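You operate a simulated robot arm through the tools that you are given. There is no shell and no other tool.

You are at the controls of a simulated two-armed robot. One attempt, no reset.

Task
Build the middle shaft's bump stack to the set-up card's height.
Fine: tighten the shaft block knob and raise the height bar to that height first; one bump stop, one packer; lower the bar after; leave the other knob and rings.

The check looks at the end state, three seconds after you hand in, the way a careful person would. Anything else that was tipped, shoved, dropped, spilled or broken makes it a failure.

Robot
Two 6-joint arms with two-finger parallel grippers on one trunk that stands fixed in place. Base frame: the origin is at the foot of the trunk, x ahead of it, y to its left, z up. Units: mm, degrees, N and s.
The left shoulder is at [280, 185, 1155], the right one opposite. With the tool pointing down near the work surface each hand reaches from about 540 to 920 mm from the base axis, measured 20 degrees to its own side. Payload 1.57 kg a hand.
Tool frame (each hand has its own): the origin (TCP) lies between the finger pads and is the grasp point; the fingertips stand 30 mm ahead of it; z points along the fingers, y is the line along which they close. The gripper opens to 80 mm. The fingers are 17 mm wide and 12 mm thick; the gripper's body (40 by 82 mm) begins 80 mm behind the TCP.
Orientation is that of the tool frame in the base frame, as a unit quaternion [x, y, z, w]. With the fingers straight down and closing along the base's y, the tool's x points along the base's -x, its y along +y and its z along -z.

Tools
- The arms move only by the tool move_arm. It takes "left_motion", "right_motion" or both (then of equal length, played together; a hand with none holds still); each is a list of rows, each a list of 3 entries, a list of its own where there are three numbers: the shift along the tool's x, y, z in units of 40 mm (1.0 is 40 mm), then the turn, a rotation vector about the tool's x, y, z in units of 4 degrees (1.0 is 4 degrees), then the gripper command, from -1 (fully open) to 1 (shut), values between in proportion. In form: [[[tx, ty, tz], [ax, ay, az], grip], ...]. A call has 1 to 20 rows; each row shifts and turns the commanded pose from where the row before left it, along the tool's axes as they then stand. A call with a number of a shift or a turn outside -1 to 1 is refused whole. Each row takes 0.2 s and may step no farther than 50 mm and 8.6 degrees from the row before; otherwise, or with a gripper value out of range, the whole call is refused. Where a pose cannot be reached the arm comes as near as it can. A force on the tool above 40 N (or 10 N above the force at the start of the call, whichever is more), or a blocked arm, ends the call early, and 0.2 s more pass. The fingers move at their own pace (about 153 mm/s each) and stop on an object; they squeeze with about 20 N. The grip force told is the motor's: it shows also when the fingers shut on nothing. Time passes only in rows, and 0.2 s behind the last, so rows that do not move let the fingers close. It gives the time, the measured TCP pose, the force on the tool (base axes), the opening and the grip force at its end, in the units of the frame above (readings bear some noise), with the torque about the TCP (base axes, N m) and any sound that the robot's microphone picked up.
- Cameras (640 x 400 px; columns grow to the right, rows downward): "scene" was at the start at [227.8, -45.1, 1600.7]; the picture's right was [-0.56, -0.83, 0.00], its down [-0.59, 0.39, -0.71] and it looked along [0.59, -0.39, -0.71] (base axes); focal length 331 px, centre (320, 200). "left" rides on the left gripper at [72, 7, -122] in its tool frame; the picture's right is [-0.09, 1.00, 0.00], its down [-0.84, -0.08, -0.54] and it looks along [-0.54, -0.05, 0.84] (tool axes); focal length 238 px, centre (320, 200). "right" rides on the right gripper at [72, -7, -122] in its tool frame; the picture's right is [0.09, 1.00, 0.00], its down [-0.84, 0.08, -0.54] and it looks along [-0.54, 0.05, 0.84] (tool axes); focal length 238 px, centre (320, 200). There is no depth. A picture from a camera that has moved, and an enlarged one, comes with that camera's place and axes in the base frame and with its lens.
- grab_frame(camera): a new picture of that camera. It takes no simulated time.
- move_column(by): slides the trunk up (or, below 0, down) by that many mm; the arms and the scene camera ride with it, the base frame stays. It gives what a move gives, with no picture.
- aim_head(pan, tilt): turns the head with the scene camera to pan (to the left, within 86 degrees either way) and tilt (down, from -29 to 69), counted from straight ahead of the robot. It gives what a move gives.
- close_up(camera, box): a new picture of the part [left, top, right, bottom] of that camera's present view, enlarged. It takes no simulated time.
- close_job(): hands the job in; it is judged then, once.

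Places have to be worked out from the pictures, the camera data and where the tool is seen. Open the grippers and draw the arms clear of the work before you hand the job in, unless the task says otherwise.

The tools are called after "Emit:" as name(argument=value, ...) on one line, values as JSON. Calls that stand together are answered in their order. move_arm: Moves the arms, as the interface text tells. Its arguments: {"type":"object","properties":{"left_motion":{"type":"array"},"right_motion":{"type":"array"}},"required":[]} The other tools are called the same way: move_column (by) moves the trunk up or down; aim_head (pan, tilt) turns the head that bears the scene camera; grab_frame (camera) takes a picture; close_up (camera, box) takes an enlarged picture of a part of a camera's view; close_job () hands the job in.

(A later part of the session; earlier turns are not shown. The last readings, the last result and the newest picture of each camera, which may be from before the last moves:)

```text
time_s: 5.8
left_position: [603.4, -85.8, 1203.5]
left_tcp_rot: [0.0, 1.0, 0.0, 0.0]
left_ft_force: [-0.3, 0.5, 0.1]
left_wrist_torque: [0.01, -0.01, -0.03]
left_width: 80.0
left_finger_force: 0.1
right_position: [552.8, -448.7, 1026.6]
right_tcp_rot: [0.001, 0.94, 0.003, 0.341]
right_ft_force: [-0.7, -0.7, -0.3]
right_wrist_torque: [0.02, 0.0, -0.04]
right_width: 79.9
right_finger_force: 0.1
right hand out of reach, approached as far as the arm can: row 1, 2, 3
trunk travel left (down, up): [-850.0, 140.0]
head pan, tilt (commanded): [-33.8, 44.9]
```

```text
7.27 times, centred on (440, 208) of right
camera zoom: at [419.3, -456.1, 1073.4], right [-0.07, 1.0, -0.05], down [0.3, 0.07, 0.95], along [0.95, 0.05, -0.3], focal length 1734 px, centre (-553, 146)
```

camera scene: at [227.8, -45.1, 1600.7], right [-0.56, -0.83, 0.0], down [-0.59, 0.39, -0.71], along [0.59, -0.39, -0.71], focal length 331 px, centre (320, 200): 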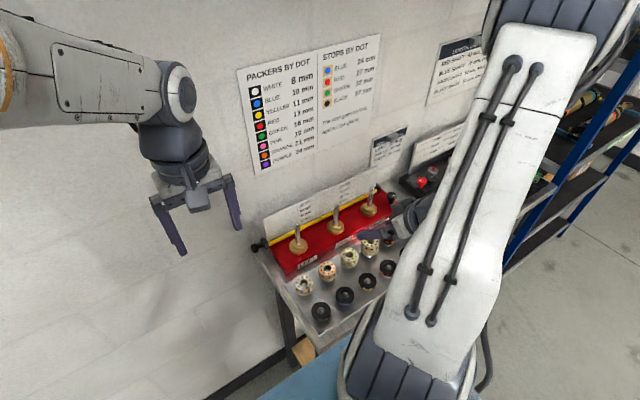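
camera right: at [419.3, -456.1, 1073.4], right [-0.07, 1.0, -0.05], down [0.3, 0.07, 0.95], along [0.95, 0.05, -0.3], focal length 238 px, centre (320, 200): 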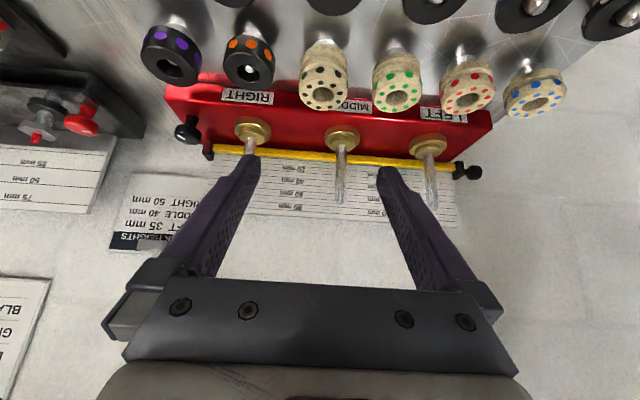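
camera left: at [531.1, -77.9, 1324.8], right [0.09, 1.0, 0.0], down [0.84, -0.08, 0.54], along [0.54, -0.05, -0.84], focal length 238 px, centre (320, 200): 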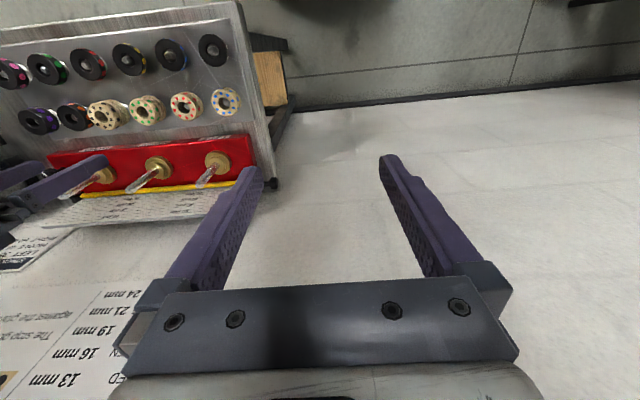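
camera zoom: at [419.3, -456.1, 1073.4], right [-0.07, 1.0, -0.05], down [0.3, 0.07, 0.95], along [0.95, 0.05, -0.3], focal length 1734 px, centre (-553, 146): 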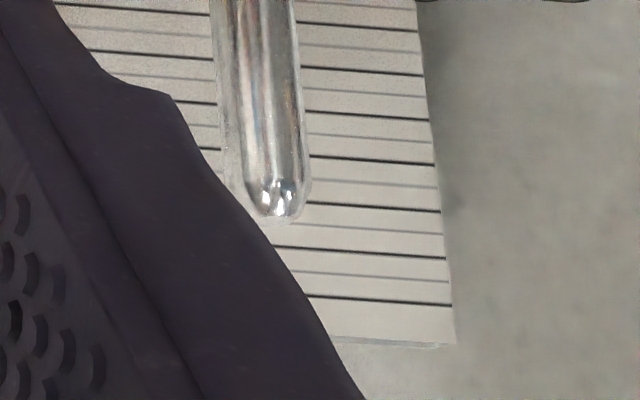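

Line A sits about level with the gland top, but I want a nearly level view to be certain. I bring the right hand forward (where it can reach) and pitch it up further so that the camera is about horizontal.

Emit:
move_arm(right_motion=[[[-0.67, -0.04, 0.56], [0, 0, 0], -1], [[-0.67, -0.04, 0.56], [0, 0, 0], -1], [[-0.67, -0.04, 0.56], [0, 0, 0], -1], [[0, 0, 0], [0, -1, 0], -1], [[0, 0, 0], [0, -1, 0], -1], [[0, 0, 0], [0, -1, 0], -1], [[0, 0, 0], [0, -1, 0], -1]])

Emit:
grab_frame(camera="right")

Emit:
close_up(camera="right", box=[260, 90, 380, 170])

```text
time_s: 7.4
left_position: [603.2, -85.6, 1203.7]
left_tcp_rot: [0.002, 1.0, 0.0, 0.001]
left_ft_force: [0.5, 0.2, 0.1]
left_wrist_torque: [-0.04, 0.0, 0.0]
left_width: 79.9
left_finger_force: 0.1
right_position: [664.9, -462.1, 1032.8]
right_tcp_rot: [0.0, 0.883, 0.004, 0.469]
right_ft_force: [0.4, 0.8, -0.5]
right_wrist_torque: [0.01, 0.02, 0.01]
right_width: 80.2
right_finger_force: 0.0
right hand out of reach, approached as far as the arm can: row 7
trunk travel left (down, up): [-850.0, 140.0]
head pan, tilt (commanded): [-33.8, 44.9]
```

```text
taken
camera right: at [522.5, -468.4, 1040.7], right [-0.05, 1.0, -0.07], down [0.02, 0.07, 1.0], along [1.0, 0.05, -0.02], focal length 238 px, centre (320, 200)
```

right: 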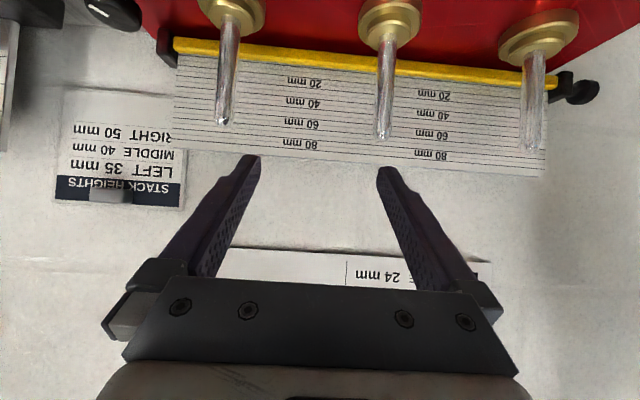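

```text
5.00 times, centred on (320, 130) of right
camera zoom: at [522.5, -468.4, 1040.7], right [-0.05, 1.0, -0.07], down [0.02, 0.07, 1.0], along [1.0, 0.05, -0.02], focal length 1192 px, centre (320, 550)
```

zoom: 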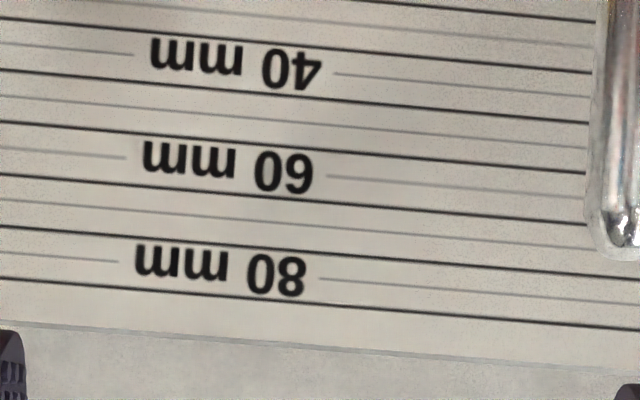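

The camera is now level and the scale faces it squarely. I zoom on the glands and bar at the top of this picture.

Emit:
close_up(camera="right", box=[320, 0, 440, 100])

Emit:
close_up(camera="right", box=[480, 0, 610, 110])

Emit:
close_up(camera="right", box=[80, 0, 260, 120])

Emit:
close_up(camera="right", box=[240, 30, 340, 110])

```text
4.00 times, centred on (380, 50) of right
camera zoom: at [522.5, -468.4, 1040.7], right [-0.05, 1.0, -0.07], down [0.02, 0.07, 1.0], along [1.0, 0.05, -0.02], focal length 953 px, centre (80, 800)
```

zoom: 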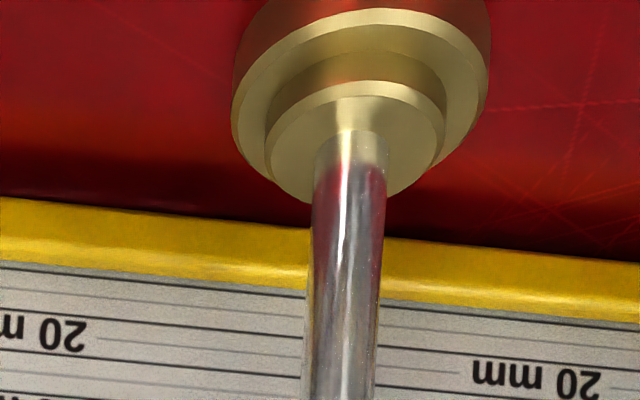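

```text
3.64 times, centred on (545, 55) of right
camera zoom: at [522.5, -468.4, 1040.7], right [-0.05, 1.0, -0.07], down [0.02, 0.07, 1.0], along [1.0, 0.05, -0.02], focal length 867 px, centre (-498, 727)
```

zoom: 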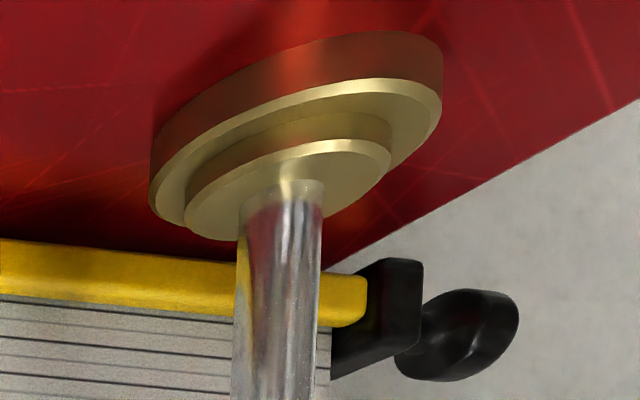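

```text
3.33 times, centred on (170, 60) of right
camera zoom: at [522.5, -468.4, 1040.7], right [-0.05, 1.0, -0.07], down [0.02, 0.07, 1.0], along [1.0, 0.05, -0.02], focal length 794 px, centre (820, 667)
```

zoom: 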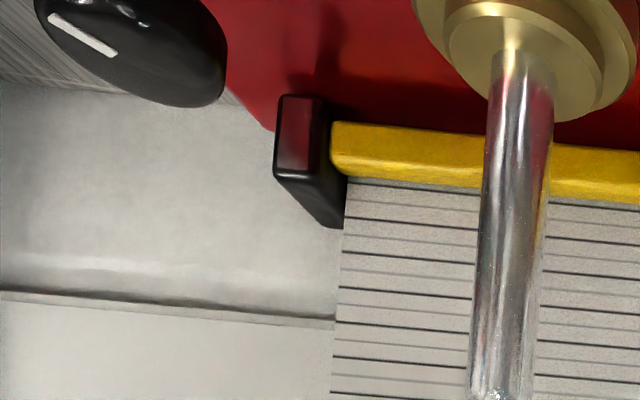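

```text
5.00 times, centred on (290, 70) of right
camera zoom: at [522.5, -468.4, 1040.7], right [-0.05, 1.0, -0.07], down [0.02, 0.07, 1.0], along [1.0, 0.05, -0.02], focal length 1192 px, centre (470, 850)
```

zoom: 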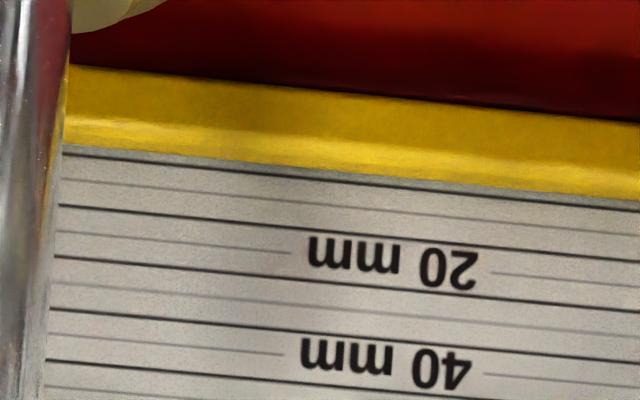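

In this level view line A (z≈907) coincides with the gland top (z≈908), so each label belongs to the line just above it, and the bar's top edge rests just under zero. Next I lift, un-pitch, and bring the right hand above the knob (about (691, -612, 916)).

Emit:
move_arm(right_motion=[[[-0.553, -0.8, -0.373], [0, 0, 0], -1], [[-0.553, -0.8, -0.373], [0, 0, 0], -1], [[-0.553, -0.8, -0.373], [0, 0, 0], -1], [[0, -0.18, 0], [0, 1, 0], -1], [[0, -0.18, 0], [0, 1, 0], -1], [[0, -0.18, 0], [0, 1, 0], -1], [[0, -0.18, 0], [0, 1, 0], -1], [[0, -0.18, 0], [0, 1, 0], -1], [[0, -0.18, 0], [0, 1, 0], -1], [[0, -0.18, 0], [0, 1, 0], -1], [[0, -0.18, 0], [0, 1, 0], -1], [[0, -0.18, 0], [0, 1, 0], -1], [[0, -0.18, 0], [0, 1, 0], -1], [[0, -0.18, 0], [0, 1, 0], -1], [[0, -0.18, 0], [0, 1, 0], -1], [[0, -0.18, 0], [0, 1, 0], -1], [[0, -0.18, 0], [0, 1, 0], -1]])

Emit:
grab_frame(camera="right")

Emit:
grab_frame(camera="scene")

```text
time_s: 11.0
left_position: [603.1, -85.6, 1203.9]
left_tcp_rot: [0.001, 1.0, -0.002, 0.001]
left_ft_force: [0.4, 0.4, 0.6]
left_wrist_torque: [0.0, -0.01, 0.02]
left_width: 80.0
left_finger_force: 0.0
right_position: [663.8, -657.9, 1112.7]
right_tcp_rot: [0.0, 1.0, -0.001, -0.001]
right_ft_force: [0.3, -0.5, 0.6]
right_wrist_torque: [0.01, 0.01, 0.02]
right_width: 80.0
right_finger_force: 0.1
trunk travel left (down, up): [-850.0, 140.0]
head pan, tilt (commanded): [-33.8, 44.9]
```

```text
taken
camera right: at [591.3, -664.1, 1233.1], right [-0.09, 1.0, 0.0], down [0.84, 0.08, 0.54], along [0.54, 0.05, -0.84], focal length 238 px, centre (320, 200)
```

right: 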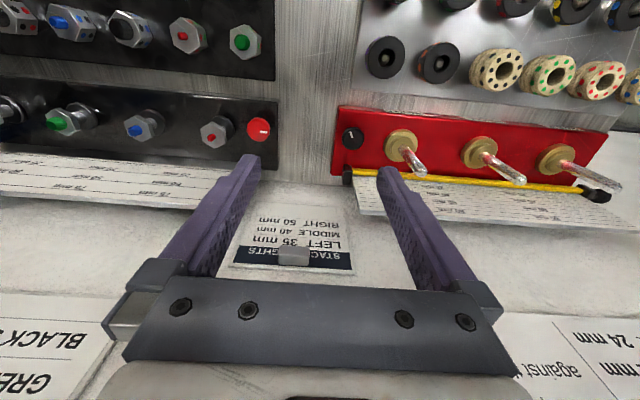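

```text
taken
camera scene: at [227.7, -45.1, 1600.7], right [-0.56, -0.83, 0.0], down [-0.59, 0.39, -0.71], along [0.59, -0.39, -0.71], focal length 331 px, centre (320, 200)
```

scene: 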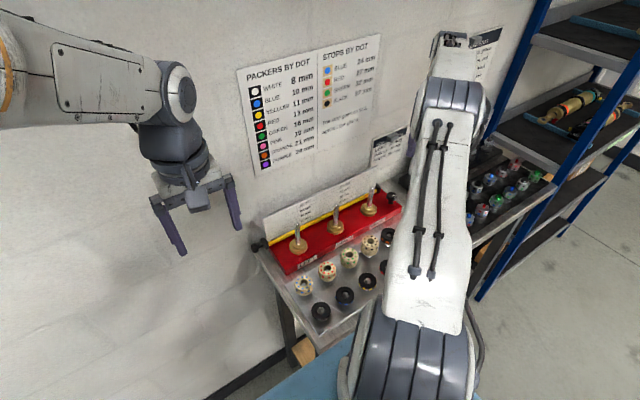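

The commanded pose follows the reached pose: hand is at (664, -658, 1113). From here the knob again computes to about (690, -612, 916); I zoom in on it to refine.

Emit:
close_up(camera="right", box=[325, 100, 445, 190])

Emit:
close_up(camera="right", box=[230, 100, 300, 160])

```text
4.44 times, centred on (385, 145) of right
camera zoom: at [591.3, -664.1, 1233.1], right [-0.09, 1.0, 0.0], down [0.84, 0.08, 0.54], along [0.54, 0.05, -0.84], focal length 1059 px, centre (31, 444)
```

zoom: 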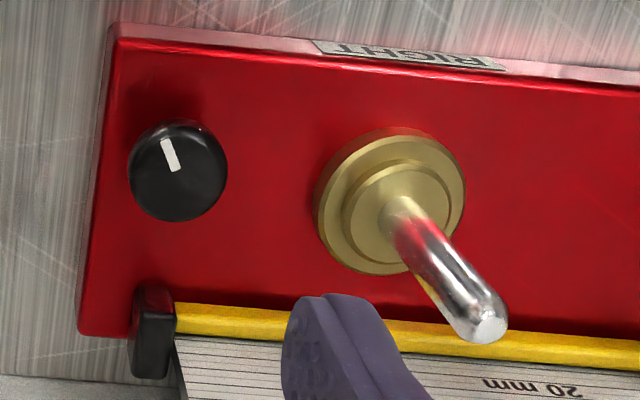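

```text
6.67 times, centred on (265, 130) of right
camera zoom: at [591.3, -664.1, 1233.1], right [-0.09, 1.0, 0.0], down [0.84, 0.08, 0.54], along [0.54, 0.05, -0.84], focal length 1589 px, centre (687, 667)
```

zoom: 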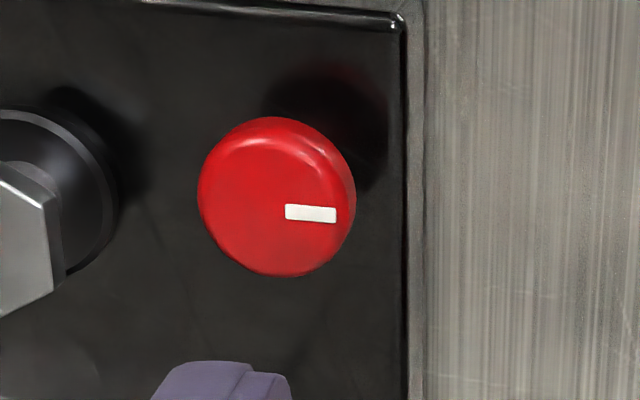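

Knob face centre refines to about (691, -611), diameter about 30 mm, pointer now toward the robot. I move above it with the gripper opened to about 52 mm and descend to z≈1005 for a check.

Emit:
move_arm(right_motion=[[[-0.34, 0.59, 0], [0, 0, 0], -0.3], [[-0.34, 0.59, 0], [0, 0, 0], -0.3], [[0, 0, 0.9], [0, 0, 0], -0.3], [[0, 0, 0.9], [0, 0, 0], -0.3], [[0, 0, 0.9], [0, 0, 0], -0.3]])

Emit:
grab_frame(camera="right")

Emit:
close_up(camera="right", box=[250, 120, 430, 240])

```text
time_s: 12.2
left_position: [603.7, -85.2, 1202.7]
left_tcp_rot: [0.001, 1.0, -0.001, 0.001]
left_ft_force: [-0.4, 0.4, 0.6]
left_wrist_torque: [0.0, -0.01, 0.01]
left_width: 79.9
left_finger_force: 0.0
right_position: [688.9, -610.1, 1003.3]
right_tcp_rot: [0.0, 1.0, 0.0, 0.0]
right_ft_force: [0.2, -0.9, -0.4]
right_wrist_torque: [-0.01, 0.0, 0.01]
right_width: 52.0
right_finger_force: 0.1
trunk travel left (down, up): [-850.0, 140.0]
head pan, tilt (commanded): [-33.8, 44.9]
```

```text
taken
camera right: at [615.2, -617.1, 1125.3], right [-0.09, 1.0, 0.0], down [0.84, 0.08, 0.54], along [0.54, 0.05, -0.84], focal length 238 px, centre (320, 200)
```

right: 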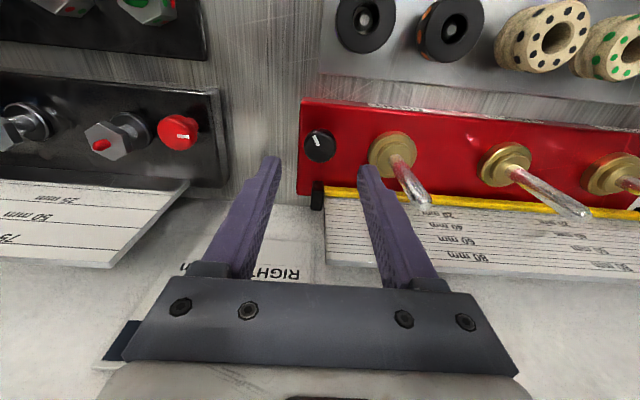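

```text
3.33 times, centred on (340, 180) of right
camera zoom: at [615.2, -617.1, 1125.3], right [-0.09, 1.0, 0.0], down [0.84, 0.08, 0.54], along [0.54, 0.05, -0.84], focal length 794 px, centre (253, 267)
```

zoom: 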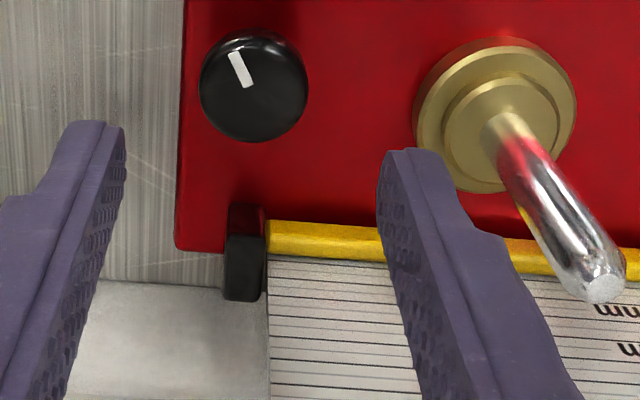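

Everything lines up (knob at x≈691, y≈-610.5). I descend to TCP z≈932 so the fingertips straddle the knob cap, still open.

Emit:
move_arm(right_motion=[[[-0.05, 0, 0.89], [0, 0, 0], -0.3], [[0, 0, 0.89], [0, 0, 0], -0.3], [[0, 0, 0], [0, 0, 0], -0.3]])

Emit:
grab_frame(camera="right")

Emit:
close_up(camera="right", box=[250, 110, 430, 230])

Emit:
close_up(camera="scene", box=[360, 150, 420, 210])

```text
time_s: 13.0
left_position: [603.0, -85.4, 1201.9]
left_tcp_rot: [0.001, 1.0, -0.001, 0.0]
left_ft_force: [0.9, -1.3, 0.3]
left_wrist_torque: [0.03, 0.02, -0.02]
left_width: 79.9
left_finger_force: 0.0
right_position: [691.3, -611.0, 931.4]
right_tcp_rot: [0.0, 1.0, 0.0, 0.0]
right_ft_force: [-0.3, 0.0, -0.6]
right_wrist_torque: [0.01, 0.01, -0.03]
right_width: 51.8
right_finger_force: 0.0
trunk travel left (down, up): [-850.0, 140.0]
head pan, tilt (commanded): [-33.8, 44.9]
```

```text
taken
camera right: at [618.9, -617.7, 1053.4], right [-0.09, 1.0, 0.0], down [0.84, 0.08, 0.54], along [0.54, 0.05, -0.84], focal length 238 px, centre (320, 200)
```

right: 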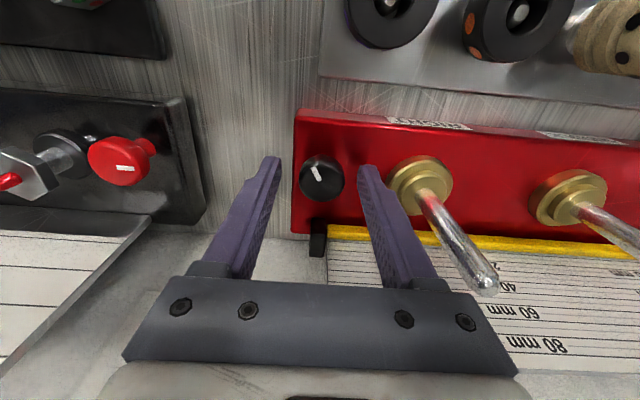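

```text
3.33 times, centred on (340, 170) of right
camera zoom: at [618.9, -617.7, 1053.4], right [-0.09, 1.0, 0.0], down [0.84, 0.08, 0.54], along [0.54, 0.05, -0.84], focal length 794 px, centre (253, 300)
```

zoom: 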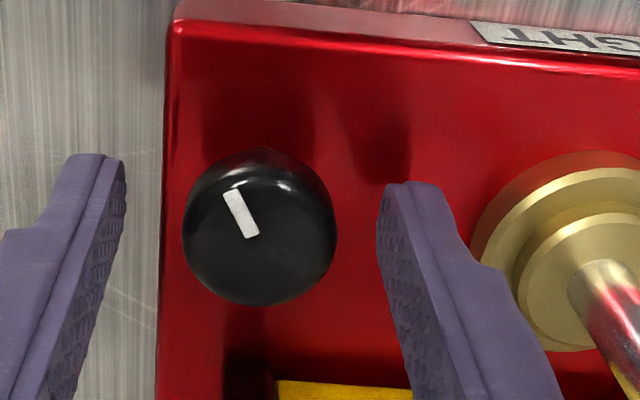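

```text
6.67 times, centred on (390, 180) of scene
camera zoom: at [228.0, -45.3, 1600.7], right [-0.56, -0.83, 0.0], down [-0.59, 0.39, -0.71], along [0.59, -0.39, -0.71], focal length 2208 px, centre (-147, 333)
```

zoom: 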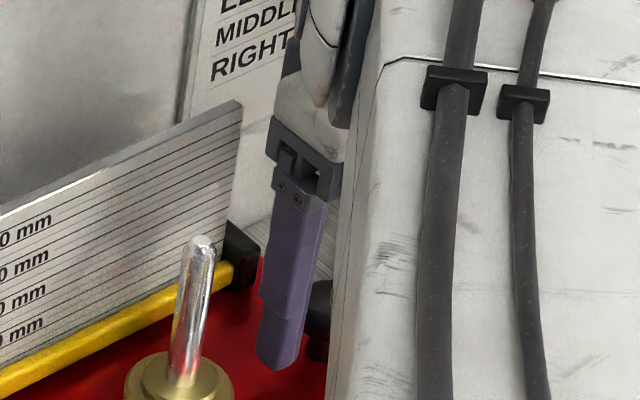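

Fingers straddle the knob evenly. I close on it and read the opening.

Emit:
move_arm(right_motion=[[[0, 0, 0], [0, 0, 0], 0.6], [[0, 0, 0], [0, 0, 0], 0.6], [[0, 0, 0], [0, 0, 0], 0.6]])

Emit:
close_up(camera="right", box=[250, 110, 430, 230])

```text
time_s: 13.8
left_position: [603.3, -85.0, 1202.9]
left_tcp_rot: [0.001, 1.0, -0.001, 0.001]
left_ft_force: [0.5, 0.1, -0.1]
left_wrist_torque: [-0.01, 0.0, -0.03]
left_width: 80.3
left_finger_force: 0.1
right_position: [691.7, -611.1, 932.5]
right_tcp_rot: [0.0, 1.0, 0.001, 0.0]
right_ft_force: [-0.5, 5.5, -0.3]
right_wrist_torque: [0.12, -0.05, 0.0]
right_width: 28.9
right_finger_force: 38.5
trunk travel left (down, up): [-850.0, 140.0]
head pan, tilt (commanded): [-33.8, 44.9]
```

```text
3.33 times, centred on (340, 170) of right
camera zoom: at [618.9, -616.8, 1053.5], right [-0.09, 1.0, 0.0], down [0.84, 0.08, 0.54], along [0.54, 0.05, -0.84], focal length 794 px, centre (253, 300)
```

zoom: 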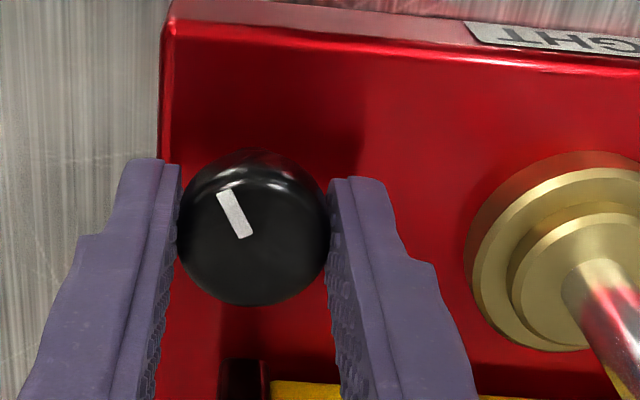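

The grip is on the knob (28.9 mm wide) with a small +y side load. I ease 1 mm toward +y and turn clockwise 20 degrees, watching the torque.

Emit:
move_arm(right_motion=[[[0, 0.02, 0], [0, 0, 0], 0.6], [[0, 0, 0], [0, 0, 1], 0.6], [[0, 0, 0], [0, 0, 1], 0.6], [[0, 0, 0], [0, 0, 1], 0.6], [[0, 0, 0], [0, 0, 1], 0.6], [[0, 0, 0], [0, 0, 1], 0.6]])

Emit:
close_up(camera="right", box=[250, 110, 430, 230])

```text
time_s: 15.2
left_position: [602.4, -84.9, 1203.2]
left_tcp_rot: [0.001, 1.0, 0.0, 0.001]
left_ft_force: [-0.2, 0.2, 0.4]
left_wrist_torque: [0.02, 0.02, 0.0]
left_width: 80.0
left_finger_force: 0.1
right_position: [691.9, -608.9, 933.2]
right_tcp_rot: [0.174, 0.985, 0.001, -0.001]
right_ft_force: [-10.7, 12.1, -5.5]
right_wrist_torque: [0.18, -0.03, 0.03]
right_width: 28.7
right_finger_force: 38.1
trunk travel left (down, up): [-850.0, 140.0]
head pan, tilt (commanded): [-33.8, 44.9]
```

```text
3.33 times, centred on (340, 170) of right
camera zoom: at [621.4, -591.6, 1053.7], right [0.26, 0.97, 0.0], down [0.81, -0.22, 0.54], along [0.52, -0.14, -0.84], focal length 794 px, centre (253, 300)
```

zoom: 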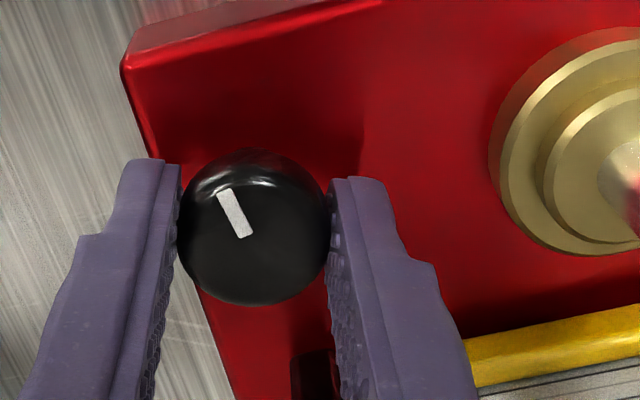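

The knob turns with the hand (pointer unchanged relative to the fingers), but side force has built up. I test a 1 mm shift along tool +x to see if it relieves it.

Emit:
move_arm(right_motion=[[[0.025, 0, 0], [0, 0, 0], 0.6], [[0, 0, 0], [0, 0, 0], 0.6]])

```text
time_s: 15.8
left_position: [602.6, -85.2, 1204.3]
left_tcp_rot: [0.001, 1.0, -0.001, 0.001]
left_ft_force: [0.5, -0.4, 0.5]
left_wrist_torque: [0.02, -0.01, -0.01]
left_width: 79.8
left_finger_force: 0.0
right_position: [691.0, -610.3, 932.8]
right_tcp_rot: [0.173, 0.985, 0.002, -0.001]
right_ft_force: [-8.2, 9.0, -10.4]
right_wrist_torque: [0.2, 0.41, 0.02]
right_width: 28.5
right_finger_force: 39.0
trunk travel left (down, up): [-850.0, 140.0]
head pan, tilt (commanded): [-33.8, 44.9]
```

Force dropped a little, with a downward pull as if the knob draws down slightly. I open the fingers to take the load off and look at the knob's position relative to the fingers.

Emit:
move_arm(right_motion=[[[0, 0, 0], [0, 0, 0], -0.1], [[0, 0, 0], [0, 0, 0], -0.1]])

Emit:
grab_frame(camera="right")

Emit:
close_up(camera="right", box=[270, 120, 370, 200])

```text
time_s: 16.4
left_position: [603.7, -85.5, 1202.7]
left_tcp_rot: [0.001, 1.0, -0.001, 0.001]
left_ft_force: [0.3, 0.7, -0.9]
left_wrist_torque: [0.01, -0.02, -0.01]
left_width: 80.0
left_finger_force: 0.0
right_position: [693.3, -611.0, 934.5]
right_tcp_rot: [0.174, 0.985, -0.001, 0.001]
right_ft_force: [-0.3, 0.9, 0.4]
right_wrist_torque: [0.0, 0.03, -0.01]
right_width: 43.9
right_finger_force: 0.0
trunk travel left (down, up): [-850.0, 140.0]
head pan, tilt (commanded): [-33.8, 44.9]
```

```text
taken
camera right: at [622.0, -592.4, 1055.1], right [0.25, 0.97, 0.0], down [0.81, -0.21, 0.54], along [0.53, -0.14, -0.84], focal length 238 px, centre (320, 200)
```

right: 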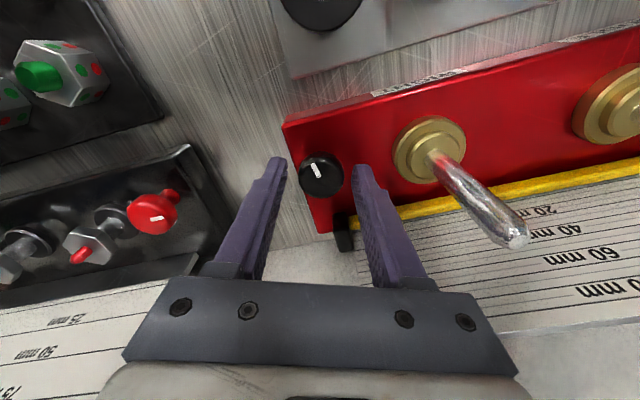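

```text
5.00 times, centred on (320, 160) of right
camera zoom: at [622.0, -592.4, 1055.1], right [0.25, 0.97, 0.0], down [0.81, -0.21, 0.54], along [0.53, -0.14, -0.84], focal length 1192 px, centre (320, 400)
```

zoom: 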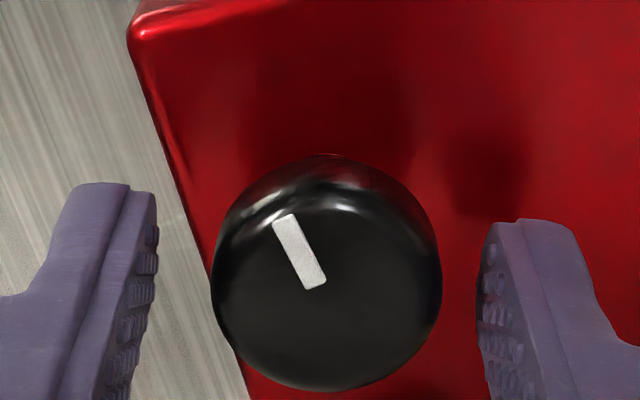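

The knob is well centred between the fingers and turned 20° freely. I re-grip and turn 48° more clockwise.

Emit:
move_arm(right_motion=[[[0, 0, 0.03], [0, 0, 0], 0.6], [[0, 0, 0], [0, 0, 0], 0.6], [[0, 0, 0], [0, 0, 1], 0.6], [[0, 0, 0], [0, 0, 1], 0.6], [[0, 0, 0], [0, 0, 1], 0.6], [[0, 0, 0], [0, 0, 1], 0.6], [[0, 0, 0], [0, 0, 1], 0.6], [[0, 0, 0], [0, 0, 1], 0.6], [[0, 0, 0], [0, 0, 1], 0.6], [[0, 0, 0], [0, 0, 1], 0.6], [[0, 0, 0], [0, 0, 1], 0.6], [[0, 0, 0], [0, 0, 1], 0.6], [[0, 0, 0], [0, 0, 1], 0.6], [[0, 0, 0], [0, 0, 1], 0.6]])

Emit:
close_up(camera="right", box=[250, 110, 430, 230])

```text
time_s: 19.4
left_position: [603.1, -85.2, 1203.3]
left_tcp_rot: [0.001, 1.0, -0.002, 0.001]
left_ft_force: [0.7, -0.3, 0.3]
left_wrist_torque: [-0.02, -0.01, -0.02]
left_width: 80.0
left_finger_force: 0.2
right_position: [691.9, -608.9, 933.0]
right_tcp_rot: [0.56, 0.828, 0.0, 0.002]
right_ft_force: [16.1, -1.8, 14.7]
right_wrist_torque: [0.28, -0.28, -0.01]
right_width: 29.1
right_finger_force: 37.9
trunk travel left (down, up): [-850.0, 140.0]
head pan, tilt (commanded): [-33.8, 44.9]
```

```text
3.33 times, centred on (340, 170) of right
camera zoom: at [658.1, -546.0, 1053.7], right [0.89, 0.46, 0.0], down [0.38, -0.75, 0.55], along [0.25, -0.48, -0.84], focal length 794 px, centre (253, 300)
```

zoom: 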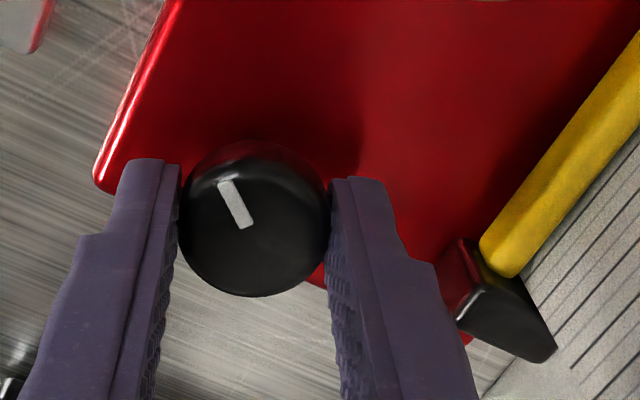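

The knob has turned 68° so far without resistance. I continue clockwise another 48°.

Emit:
move_arm(right_motion=[[[0, 0, 0], [0, 0, 1], 0.6], [[0, 0, 0], [0, 0, 1], 0.6], [[0, 0, 0], [0, 0, 1], 0.6], [[0, 0, 0], [0, 0, 1], 0.6], [[0, 0, 0], [0, 0, 1], 0.6], [[0, 0, 0], [0, 0, 1], 0.6]])

Emit:
close_up(camera="right", box=[250, 110, 430, 230])

```text
time_s: 20.8
left_position: [602.9, -86.0, 1203.6]
left_tcp_rot: [0.001, 1.0, 0.0, 0.001]
left_ft_force: [0.5, -0.3, 0.4]
left_wrist_torque: [-0.03, -0.01, -0.02]
left_width: 79.9
left_finger_force: 0.1
right_position: [691.5, -610.5, 931.7]
right_tcp_rot: [0.72, 0.694, -0.001, 0.001]
right_ft_force: [7.2, -2.3, 16.7]
right_wrist_torque: [-0.39, -0.16, 0.03]
right_width: 28.8
right_finger_force: 38.0
trunk travel left (down, up): [-850.0, 140.0]
head pan, tilt (commanded): [-33.8, 44.9]
```

```text
3.33 times, centred on (340, 170) of right
camera zoom: at [687.2, -538.3, 1053.7], right [1.0, 0.06, 0.0], down [0.05, -0.84, 0.54], along [0.03, -0.54, -0.84], focal length 794 px, centre (253, 300)
```

zoom: 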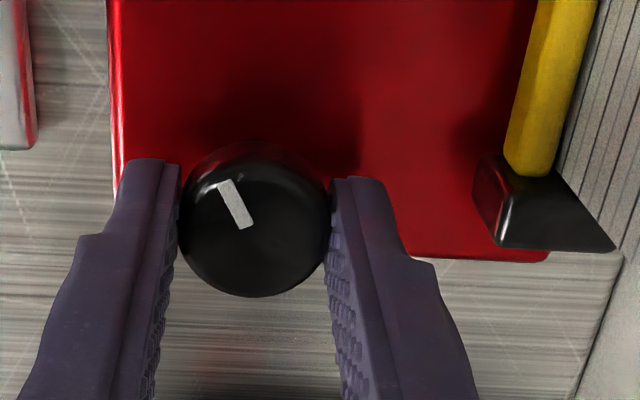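

The knob is at 92° and still free; upward load is 17 N, so I ease up 1 mm while continuing clockwise.

Emit:
move_arm(right_motion=[[[0, 0, -0.03], [0, 0, 1], 0.6], [[0, 0, 0], [0, 0, 1], 0.6], [[0, 0, 0], [0, 0, 1], 0.6], [[0, 0, 0], [0, 0, 1], 0.6], [[0, 0, 0], [0, 0, 1], 0.6], [[0, 0, 0], [0, 0, 1], 0.6]])

Emit:
close_up(camera="right", box=[250, 110, 430, 230])

```text
time_s: 22.2
left_position: [604.0, -86.4, 1203.2]
left_tcp_rot: [0.001, 1.0, -0.001, 0.0]
left_ft_force: [0.7, 0.4, -0.9]
left_wrist_torque: [0.03, -0.02, 0.03]
left_width: 80.1
left_finger_force: 0.0
right_position: [692.5, -610.6, 932.8]
right_tcp_rot: [0.848, 0.529, -0.001, 0.0]
right_ft_force: [6.5, -5.0, 1.6]
right_wrist_torque: [0.13, -0.26, -0.01]
right_width: 29.0
right_finger_force: 38.4
trunk travel left (down, up): [-850.0, 140.0]
head pan, tilt (commanded): [-33.8, 44.9]
```

```text
3.33 times, centred on (340, 170) of right
camera zoom: at [716.8, -543.2, 1054.0], right [0.93, -0.36, 0.0], down [-0.3, -0.79, 0.54], along [-0.19, -0.51, -0.84], focal length 794 px, centre (253, 300)
```

zoom: 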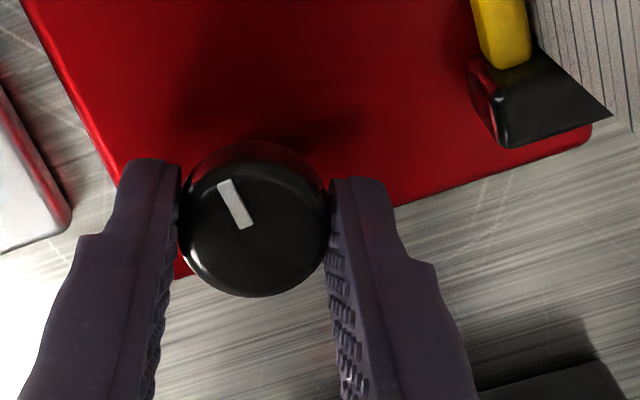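

At 116° still turning freely. I continue clockwise another 32°.

Emit:
move_arm(right_motion=[[[0, 0, 0], [0, 0, 1], 0.6], [[0, 0, 0], [0, 0, 1], 0.6], [[0, 0, 0], [0, 0, 1], 0.6], [[0, 0, 0], [0, 0, 1], 0.6], [[0, 0, 0], [0, 0, 1], 0.6], [[0, 0, 0], [0, 0, 1], 0.6], [[0, 0, 0], [0, 0, 1], 0.6], [[0, 0, 0], [0, 0, 1], 0.6]])

Emit:
close_up(camera="right", box=[250, 110, 430, 230])

```text
time_s: 24.0
left_position: [602.8, -85.4, 1203.5]
left_tcp_rot: [0.001, 1.0, 0.0, 0.001]
left_ft_force: [0.5, 0.1, 0.8]
left_wrist_torque: [0.0, -0.01, -0.01]
left_width: 80.0
left_finger_force: 0.0
right_position: [691.8, -610.5, 933.2]
right_tcp_rot: [0.961, 0.276, 0.0, -0.001]
right_ft_force: [-2.7, 2.3, -0.2]
right_wrist_torque: [0.01, 0.13, 0.37]
right_width: 28.9
right_finger_force: 38.7
trunk travel left (down, up): [-850.0, 140.0]
head pan, tilt (commanded): [-33.8, 44.9]
```

```text
3.33 times, centred on (340, 170) of right
camera zoom: at [748.1, -567.0, 1054.1], right [0.6, -0.8, 0.0], down [-0.67, -0.51, 0.54], along [-0.43, -0.33, -0.84], focal length 794 px, centre (253, 300)
```

zoom: 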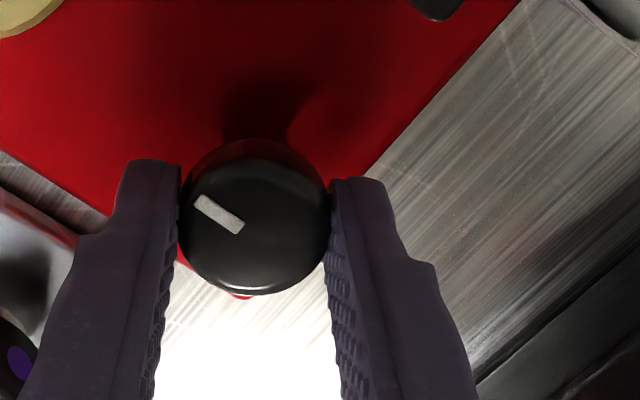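

The wrist torque rose to 0.37 N·m and the pointer slipped about 30° in the fingers, so the knob has reached its tight stop (~118–120°). I open the fingers and lift straight up.

Emit:
move_arm(right_motion=[[[0, 0, 0], [0, 0, 0], -0.2], [[0, 0, 0], [0, 0, 0], -0.2], [[0, 0, -0.8], [0, 0, 0], -0.2], [[0, 0, -0.8], [0, 0, 0], -0.2], [[0, 0, -0.8], [0, 0, 0], -0.2], [[0, 0, -0.8], [0, 0, 0], -0.2]])

Emit:
grab_frame(camera="right")

```text
time_s: 25.4
left_position: [602.4, -84.6, 1202.9]
left_tcp_rot: [0.001, 1.0, 0.0, 0.002]
left_ft_force: [-0.1, 0.4, -0.4]
left_wrist_torque: [0.0, 0.0, 0.0]
left_width: 79.9
left_finger_force: 0.0
right_position: [690.7, -613.0, 1060.5]
right_tcp_rot: [0.961, 0.275, 0.0, 0.0]
right_ft_force: [0.0, -0.4, -1.0]
right_wrist_torque: [0.02, 0.01, -0.01]
right_width: 48.1
right_finger_force: 0.0
trunk travel left (down, up): [-850.0, 140.0]
head pan, tilt (commanded): [-33.8, 44.9]
```

```text
taken
camera right: at [747.4, -569.0, 1181.3], right [0.61, -0.8, 0.0], down [-0.67, -0.51, 0.54], along [-0.43, -0.33, -0.84], focal length 238 px, centre (320, 200)
```

right: 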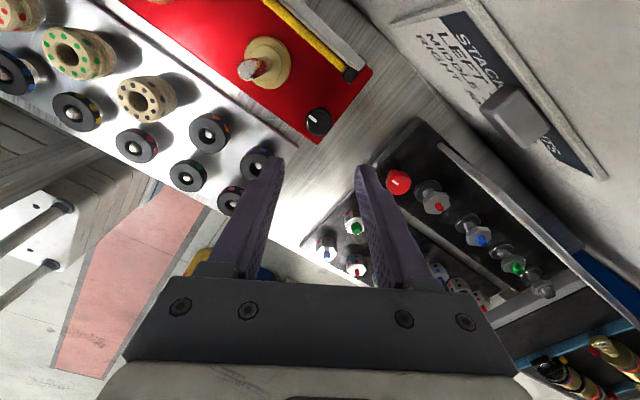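

I check the knob's pointer from here.

Emit:
close_up(camera="right", box=[280, 90, 360, 150])

Emit:
close_up(camera="scene", box=[340, 160, 420, 220])

```text
6.67 times, centred on (320, 120) of right
camera zoom: at [747.4, -569.0, 1181.3], right [0.61, -0.8, 0.0], down [-0.67, -0.51, 0.54], along [-0.43, -0.33, -0.84], focal length 1589 px, centre (320, 733)
```

zoom: 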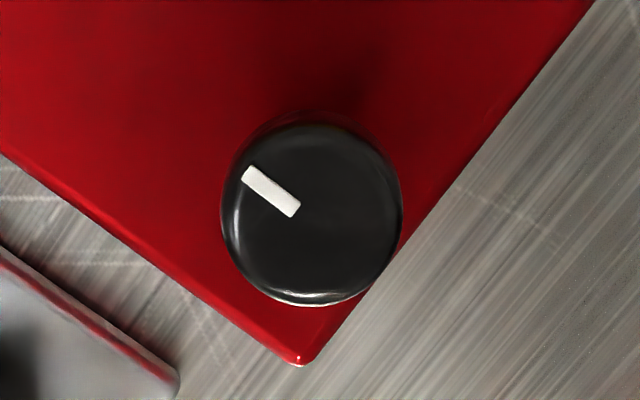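

```text
6.67 times, centred on (380, 190) of scene
camera zoom: at [227.8, -45.0, 1600.7], right [-0.56, -0.83, 0.0], down [-0.59, 0.39, -0.71], along [0.59, -0.39, -0.71], focal length 2208 px, centre (-80, 267)
```

zoom: 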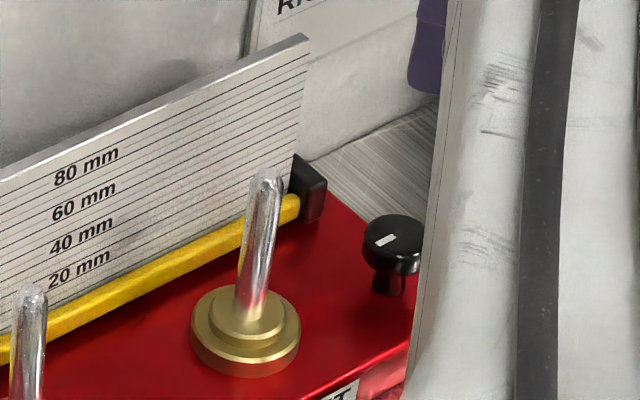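

The pointer now lies along the block toward the shafts, about 118° on from where it was: tight. The bar handle is at about (752, -192, 904) with the wall only ~30 mm behind it, so I will take it from the left side with the left hand horizontal; I roll the left hand to horizontal in the air while unwinding the right wrist.

Emit:
move_arm(left_motion=[[[0, 0, 0], [1, 0, 0], -1], [[0, 0, 0], [1, 0, 0], -1], [[0, 0, 0], [1, 0, 0], -1], [[0, 0, 0], [1, 0, 0], -1], [[0, 0, 0], [1, 0, 0], -1], [[0, 0, 0], [1, 0, 0], -1], [[0, 0, 0], [1, 0, 0], -1], [[0, 0, 0], [1, 0, 0], -1], [[0, 0, 0], [1, 0, 0], -1], [[0, 0, 0], [1, 0, 0], -1], [[0, 0, 0], [1, 0, 0], -1], [[0, 0, 0], [1, 0, 0], -1], [[0, 0, 0], [1, 0, 0], -1], [[0, 0, 0], [1, 0, 0], -1], [[0, 0, 0], [1, 0, 0], -1], [[0, 0, 0], [1, 0, 0], -1], [[0, 0, 0], [1, 0, 0], -1], [[0, 0, 0], [1, 0, 0], -1], [[0, 0, 0], [1, 0, 0], -1], [[0, 0, 0], [1, 0, 0], -1]], right_motion=[[[0, 0, 0], [0, 0, -1], -1], [[0, 0, 0], [0, 0, -1], -1], [[0, 0, 0], [0, 0, -1], -1], [[0, 0, 0], [0, 0, -1], -1], [[0, 0, 0], [0, 0, -1], -1], [[0, 0, 0], [0, 0, -1], -1], [[0, 0, 0], [0, 0, -1], -1], [[0, 0, 0], [0, 0, -1], -1], [[0, 0, 0], [0, 0, -1], -1], [[0, 0, 0], [0, 0, -1], -1], [[0, 0, 0], [0, 0, -1], -1], [[0, 0, 0], [0, 0, -1], -1], [[0, 0, 0], [0, 0, -1], -1], [[0, 0, 0], [0, 0, -1], -1], [[0, 0, 0], [0, 0, -1], -1], [[0, 0, 0], [0, 0, -1], -1], [[0, 0, 0], [0, 0, -1], -1], [[0, 0, 0], [0, 0, -1], -1], [[0, 0, 0], [0, 0, -1], -1], [[0, 0, 0], [0, 0, -1], -1]])

Emit:
grab_frame(camera="left")

Emit:
grab_frame(camera="scene")

```text
time_s: 29.6
left_position: [604.6, -85.7, 1203.5]
left_tcp_rot: [0.001, 0.765, -0.644, 0.001]
left_ft_force: [0.3, -1.3, 0.0]
left_wrist_torque: [0.0, -0.02, 0.0]
left_width: 80.1
left_finger_force: 0.0
right_position: [692.1, -611.4, 1060.4]
right_tcp_rot: [0.559, 0.829, 0.0, 0.0]
right_ft_force: [0.6, -0.7, -0.1]
right_wrist_torque: [0.01, 0.01, 0.01]
right_width: 80.0
right_finger_force: 0.1
trunk travel left (down, up): [-850.0, 140.0]
head pan, tilt (commanded): [-33.8, 44.9]
```

```text
taken
camera left: at [532.1, 37.5, 1217.5], right [0.09, 0.17, -0.98], down [0.84, 0.52, 0.17], along [0.54, -0.84, -0.09], focal length 238 px, centre (320, 200)
```

left: 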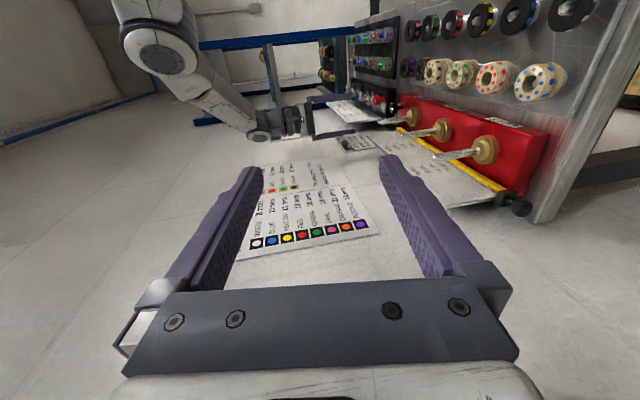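

```text
taken
camera scene: at [227.8, -45.0, 1600.7], right [-0.56, -0.83, 0.0], down [-0.59, 0.39, -0.71], along [0.59, -0.39, -0.71], focal length 331 px, centre (320, 200)
```

scene: 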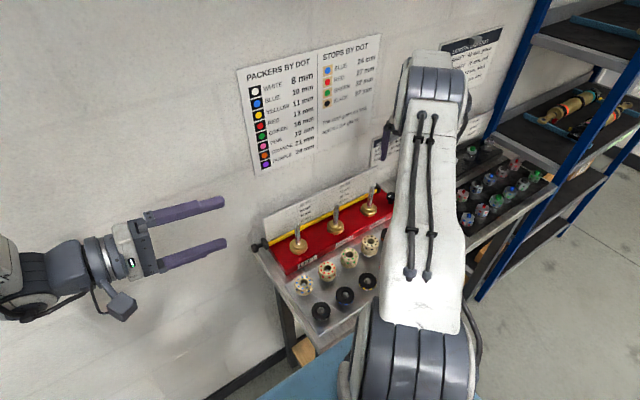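

The left hand rotated well in place. I finish the roll to horizontal, then yaw it 45° so it will approach the handle from front-left (keeping the wrist off the wall), while the right wrist keeps unwinding.

Emit:
move_arm(left_motion=[[[0, 0, 0], [1, 0, 0], -1], [[0, 0, 0], [1, 0, 0], -1], [[0, 0, 0], [0.46, 0, 0], -1], [[0, 0, 0], [0, -1, 0], -1], [[0, 0, 0], [0, -1, 0], -1], [[0, 0, 0], [0, -1, 0], -1], [[0, 0, 0], [0, -1, 0], -1], [[0, 0, 0], [0, -1, 0], -1], [[0, 0, 0], [0, -1, 0], -1], [[0, 0, 0], [0, -1, 0], -1], [[0, 0, 0], [0, -1, 0], -1], [[0, 0, 0], [0, -1, 0], -1], [[0, 0, 0], [0, -1, 0], -1], [[0, 0, 0], [0, -1, 0], -1], [[0, 0, 0], [0, -0.25, 0], -1], [[0, 0, 0], [0, 0, 0], -1], [[0, 0, 0], [0, 0, 0], -1]], right_motion=[[[0, 0, 0], [0, 0, -1], -1], [[0, 0, 0], [0, 0, -1], -1], [[0, 0, 0], [0, 0, -1], -1], [[0, 0, 0], [0, 0, -1], -1], [[0, 0, 0], [0, 0, -1], -1], [[0, 0, 0], [0, 0, -1], -1], [[0, 0, 0], [0, 0, -1], -1], [[0, 0, 0], [0, 0, -1], -1], [[0, 0, 0], [0, 0, -1], -1], [[0, 0, 0], [0, 0, -1], -1], [[0, 0, 0], [0, 0, -1], -1], [[0, 0, 0], [0, 0, -1], -1], [[0, 0, 0], [0, 0, -1], -1], [[0, 0, 0], [0, 0, -1], -1], [[0, 0, 0], [0, 0, -1], -1], [[0, 0, 0], [0, 0, -1], -1], [[0, 0, 0], [0, 0, -1], -1]])

Emit:
grab_frame(camera="left")

Emit:
grab_frame(camera="right")

```text
time_s: 33.2
left_position: [646.8, -92.9, 1192.4]
left_tcp_rot: [-0.268, 0.655, -0.654, 0.269]
left_ft_force: [-0.6, -0.3, -0.8]
left_wrist_torque: [0.01, 0.03, -0.02]
left_width: 80.0
left_finger_force: 0.1
left hand out of reach, approached as far as the arm can: row 10, 11, 12, 13, 14, 15
right_position: [691.2, -610.7, 1060.7]
right_tcp_rot: [-0.002, 1.0, 0.0, 0.0]
right_ft_force: [0.5, 0.7, 0.7]
right_wrist_torque: [0.0, 0.01, 0.0]
right_width: 79.9
right_finger_force: 0.0
trunk travel left (down, up): [-850.0, 140.0]
head pan, tilt (commanded): [-33.8, 44.9]
```

```text
taken
camera left: at [510.9, -56.0, 1185.4], right [0.07, 0.07, -1.0], down [0.22, 0.97, 0.08], along [0.97, -0.22, 0.05], focal length 238 px, centre (320, 200)
```

left: 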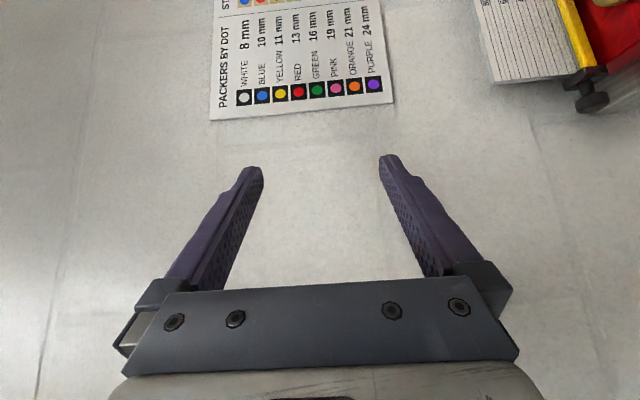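

```text
taken
camera right: at [619.6, -617.4, 1182.8], right [-0.09, 1.0, 0.0], down [0.84, 0.08, 0.54], along [0.54, 0.05, -0.84], focal length 238 px, centre (320, 200)
```

right: 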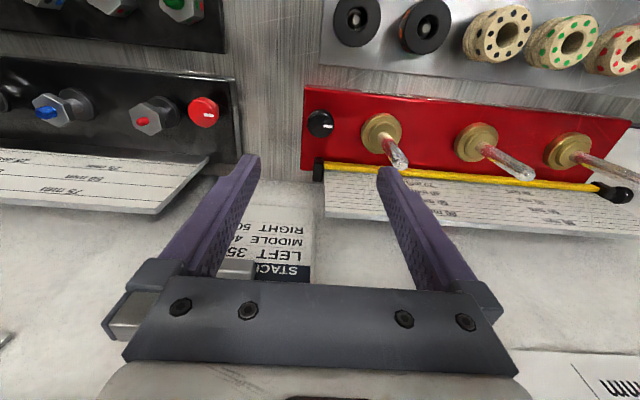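

Both hands are in place; the left yaw is correct (fingers toward +x/-y, closing vertically). I lower the left hand to a pre-approach point about 80 mm short of the handle.

Emit:
move_arm(left_motion=[[[-0.014, 0.9, 0.137], [0, 0, 0], -0.3], [[-0.014, 0.9, 0.137], [0, 0, 0], -0.3], [[-0.014, 0.9, 0.137], [0, 0, 0], -0.3], [[-0.014, 0.9, 0.137], [0, 0, 0], -0.3], [[-0.014, 0.9, 0.137], [0, 0, 0], -0.3], [[-0.014, 0.9, 0.137], [0, 0, 0], -0.3], [[-0.014, 0.9, 0.137], [0, 0, 0], -0.3], [[-0.014, 0.9, 0.137], [0, 0, 0], -0.3]])

Emit:
grab_frame(camera="left")

Emit:
grab_frame(camera="scene")

```text
time_s: 35.0
left_position: [685.1, -116.3, 902.3]
left_tcp_rot: [0.267, -0.654, 0.655, -0.269]
left_ft_force: [0.4, -0.4, 0.0]
left_wrist_torque: [0.02, 0.01, -0.02]
left_width: 52.0
left_finger_force: 0.0
left hand out of reach, approached as far as the arm can: row 8
right_position: [691.9, -610.2, 1060.7]
right_tcp_rot: [0.0, 1.0, 0.0, 0.0]
right_ft_force: [-0.4, 0.4, 0.4]
right_wrist_torque: [0.0, 0.02, -0.01]
right_width: 79.8
right_finger_force: 0.0
trunk travel left (down, up): [-850.0, 140.0]
head pan, tilt (commanded): [-33.8, 44.9]
```

```text
taken
camera left: at [548.1, -79.7, 895.8], right [0.07, 0.07, -1.0], down [0.22, 0.97, 0.08], along [0.97, -0.22, 0.05], focal length 238 px, centre (320, 200)
```

left: 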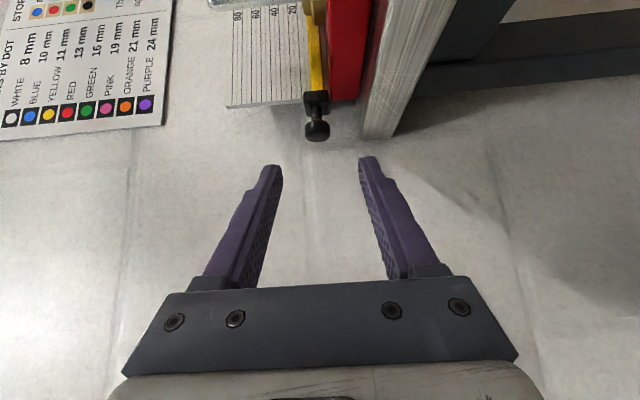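

```text
taken
camera scene: at [227.8, -45.0, 1600.7], right [-0.56, -0.83, 0.0], down [-0.59, 0.39, -0.71], along [0.59, -0.39, -0.71], focal length 331 px, centre (320, 200)
```

scene: 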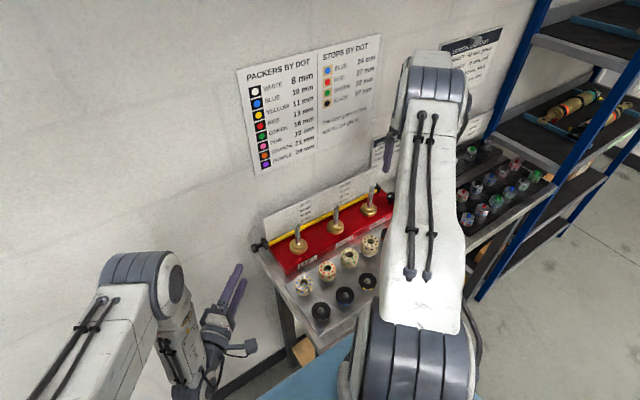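

The left camera sees the handle squarely between the fingers' lines. I zoom in to refine its position.

Emit:
close_up(camera="left", box=[220, 0, 420, 160])

Emit:
close_up(camera="left", box=[280, 80, 360, 150])

```text
2.50 times, centred on (320, 80) of left
camera zoom: at [548.1, -79.7, 895.8], right [0.07, 0.07, -1.0], down [0.22, 0.97, 0.08], along [0.97, -0.22, 0.05], focal length 596 px, centre (320, 500)
```

zoom: 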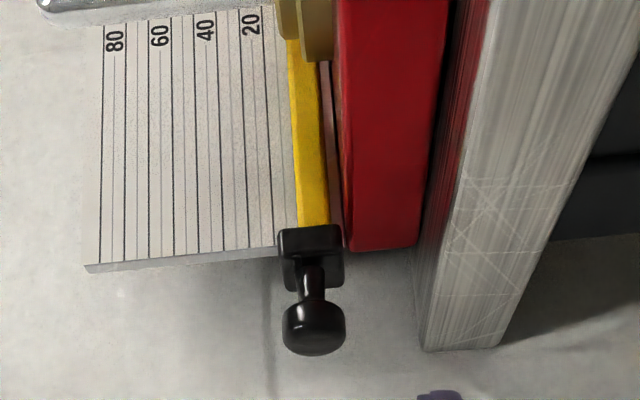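

```text
5.71 times, centred on (320, 115) of left
camera zoom: at [548.1, -79.7, 895.8], right [0.07, 0.07, -1.0], down [0.22, 0.97, 0.08], along [0.97, -0.22, 0.05], focal length 1362 px, centre (320, 686)
```

zoom: 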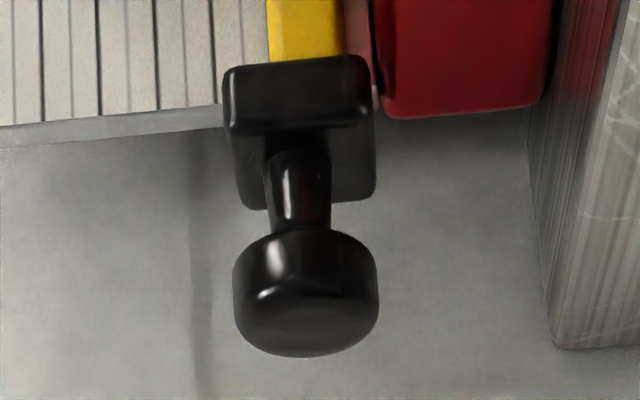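

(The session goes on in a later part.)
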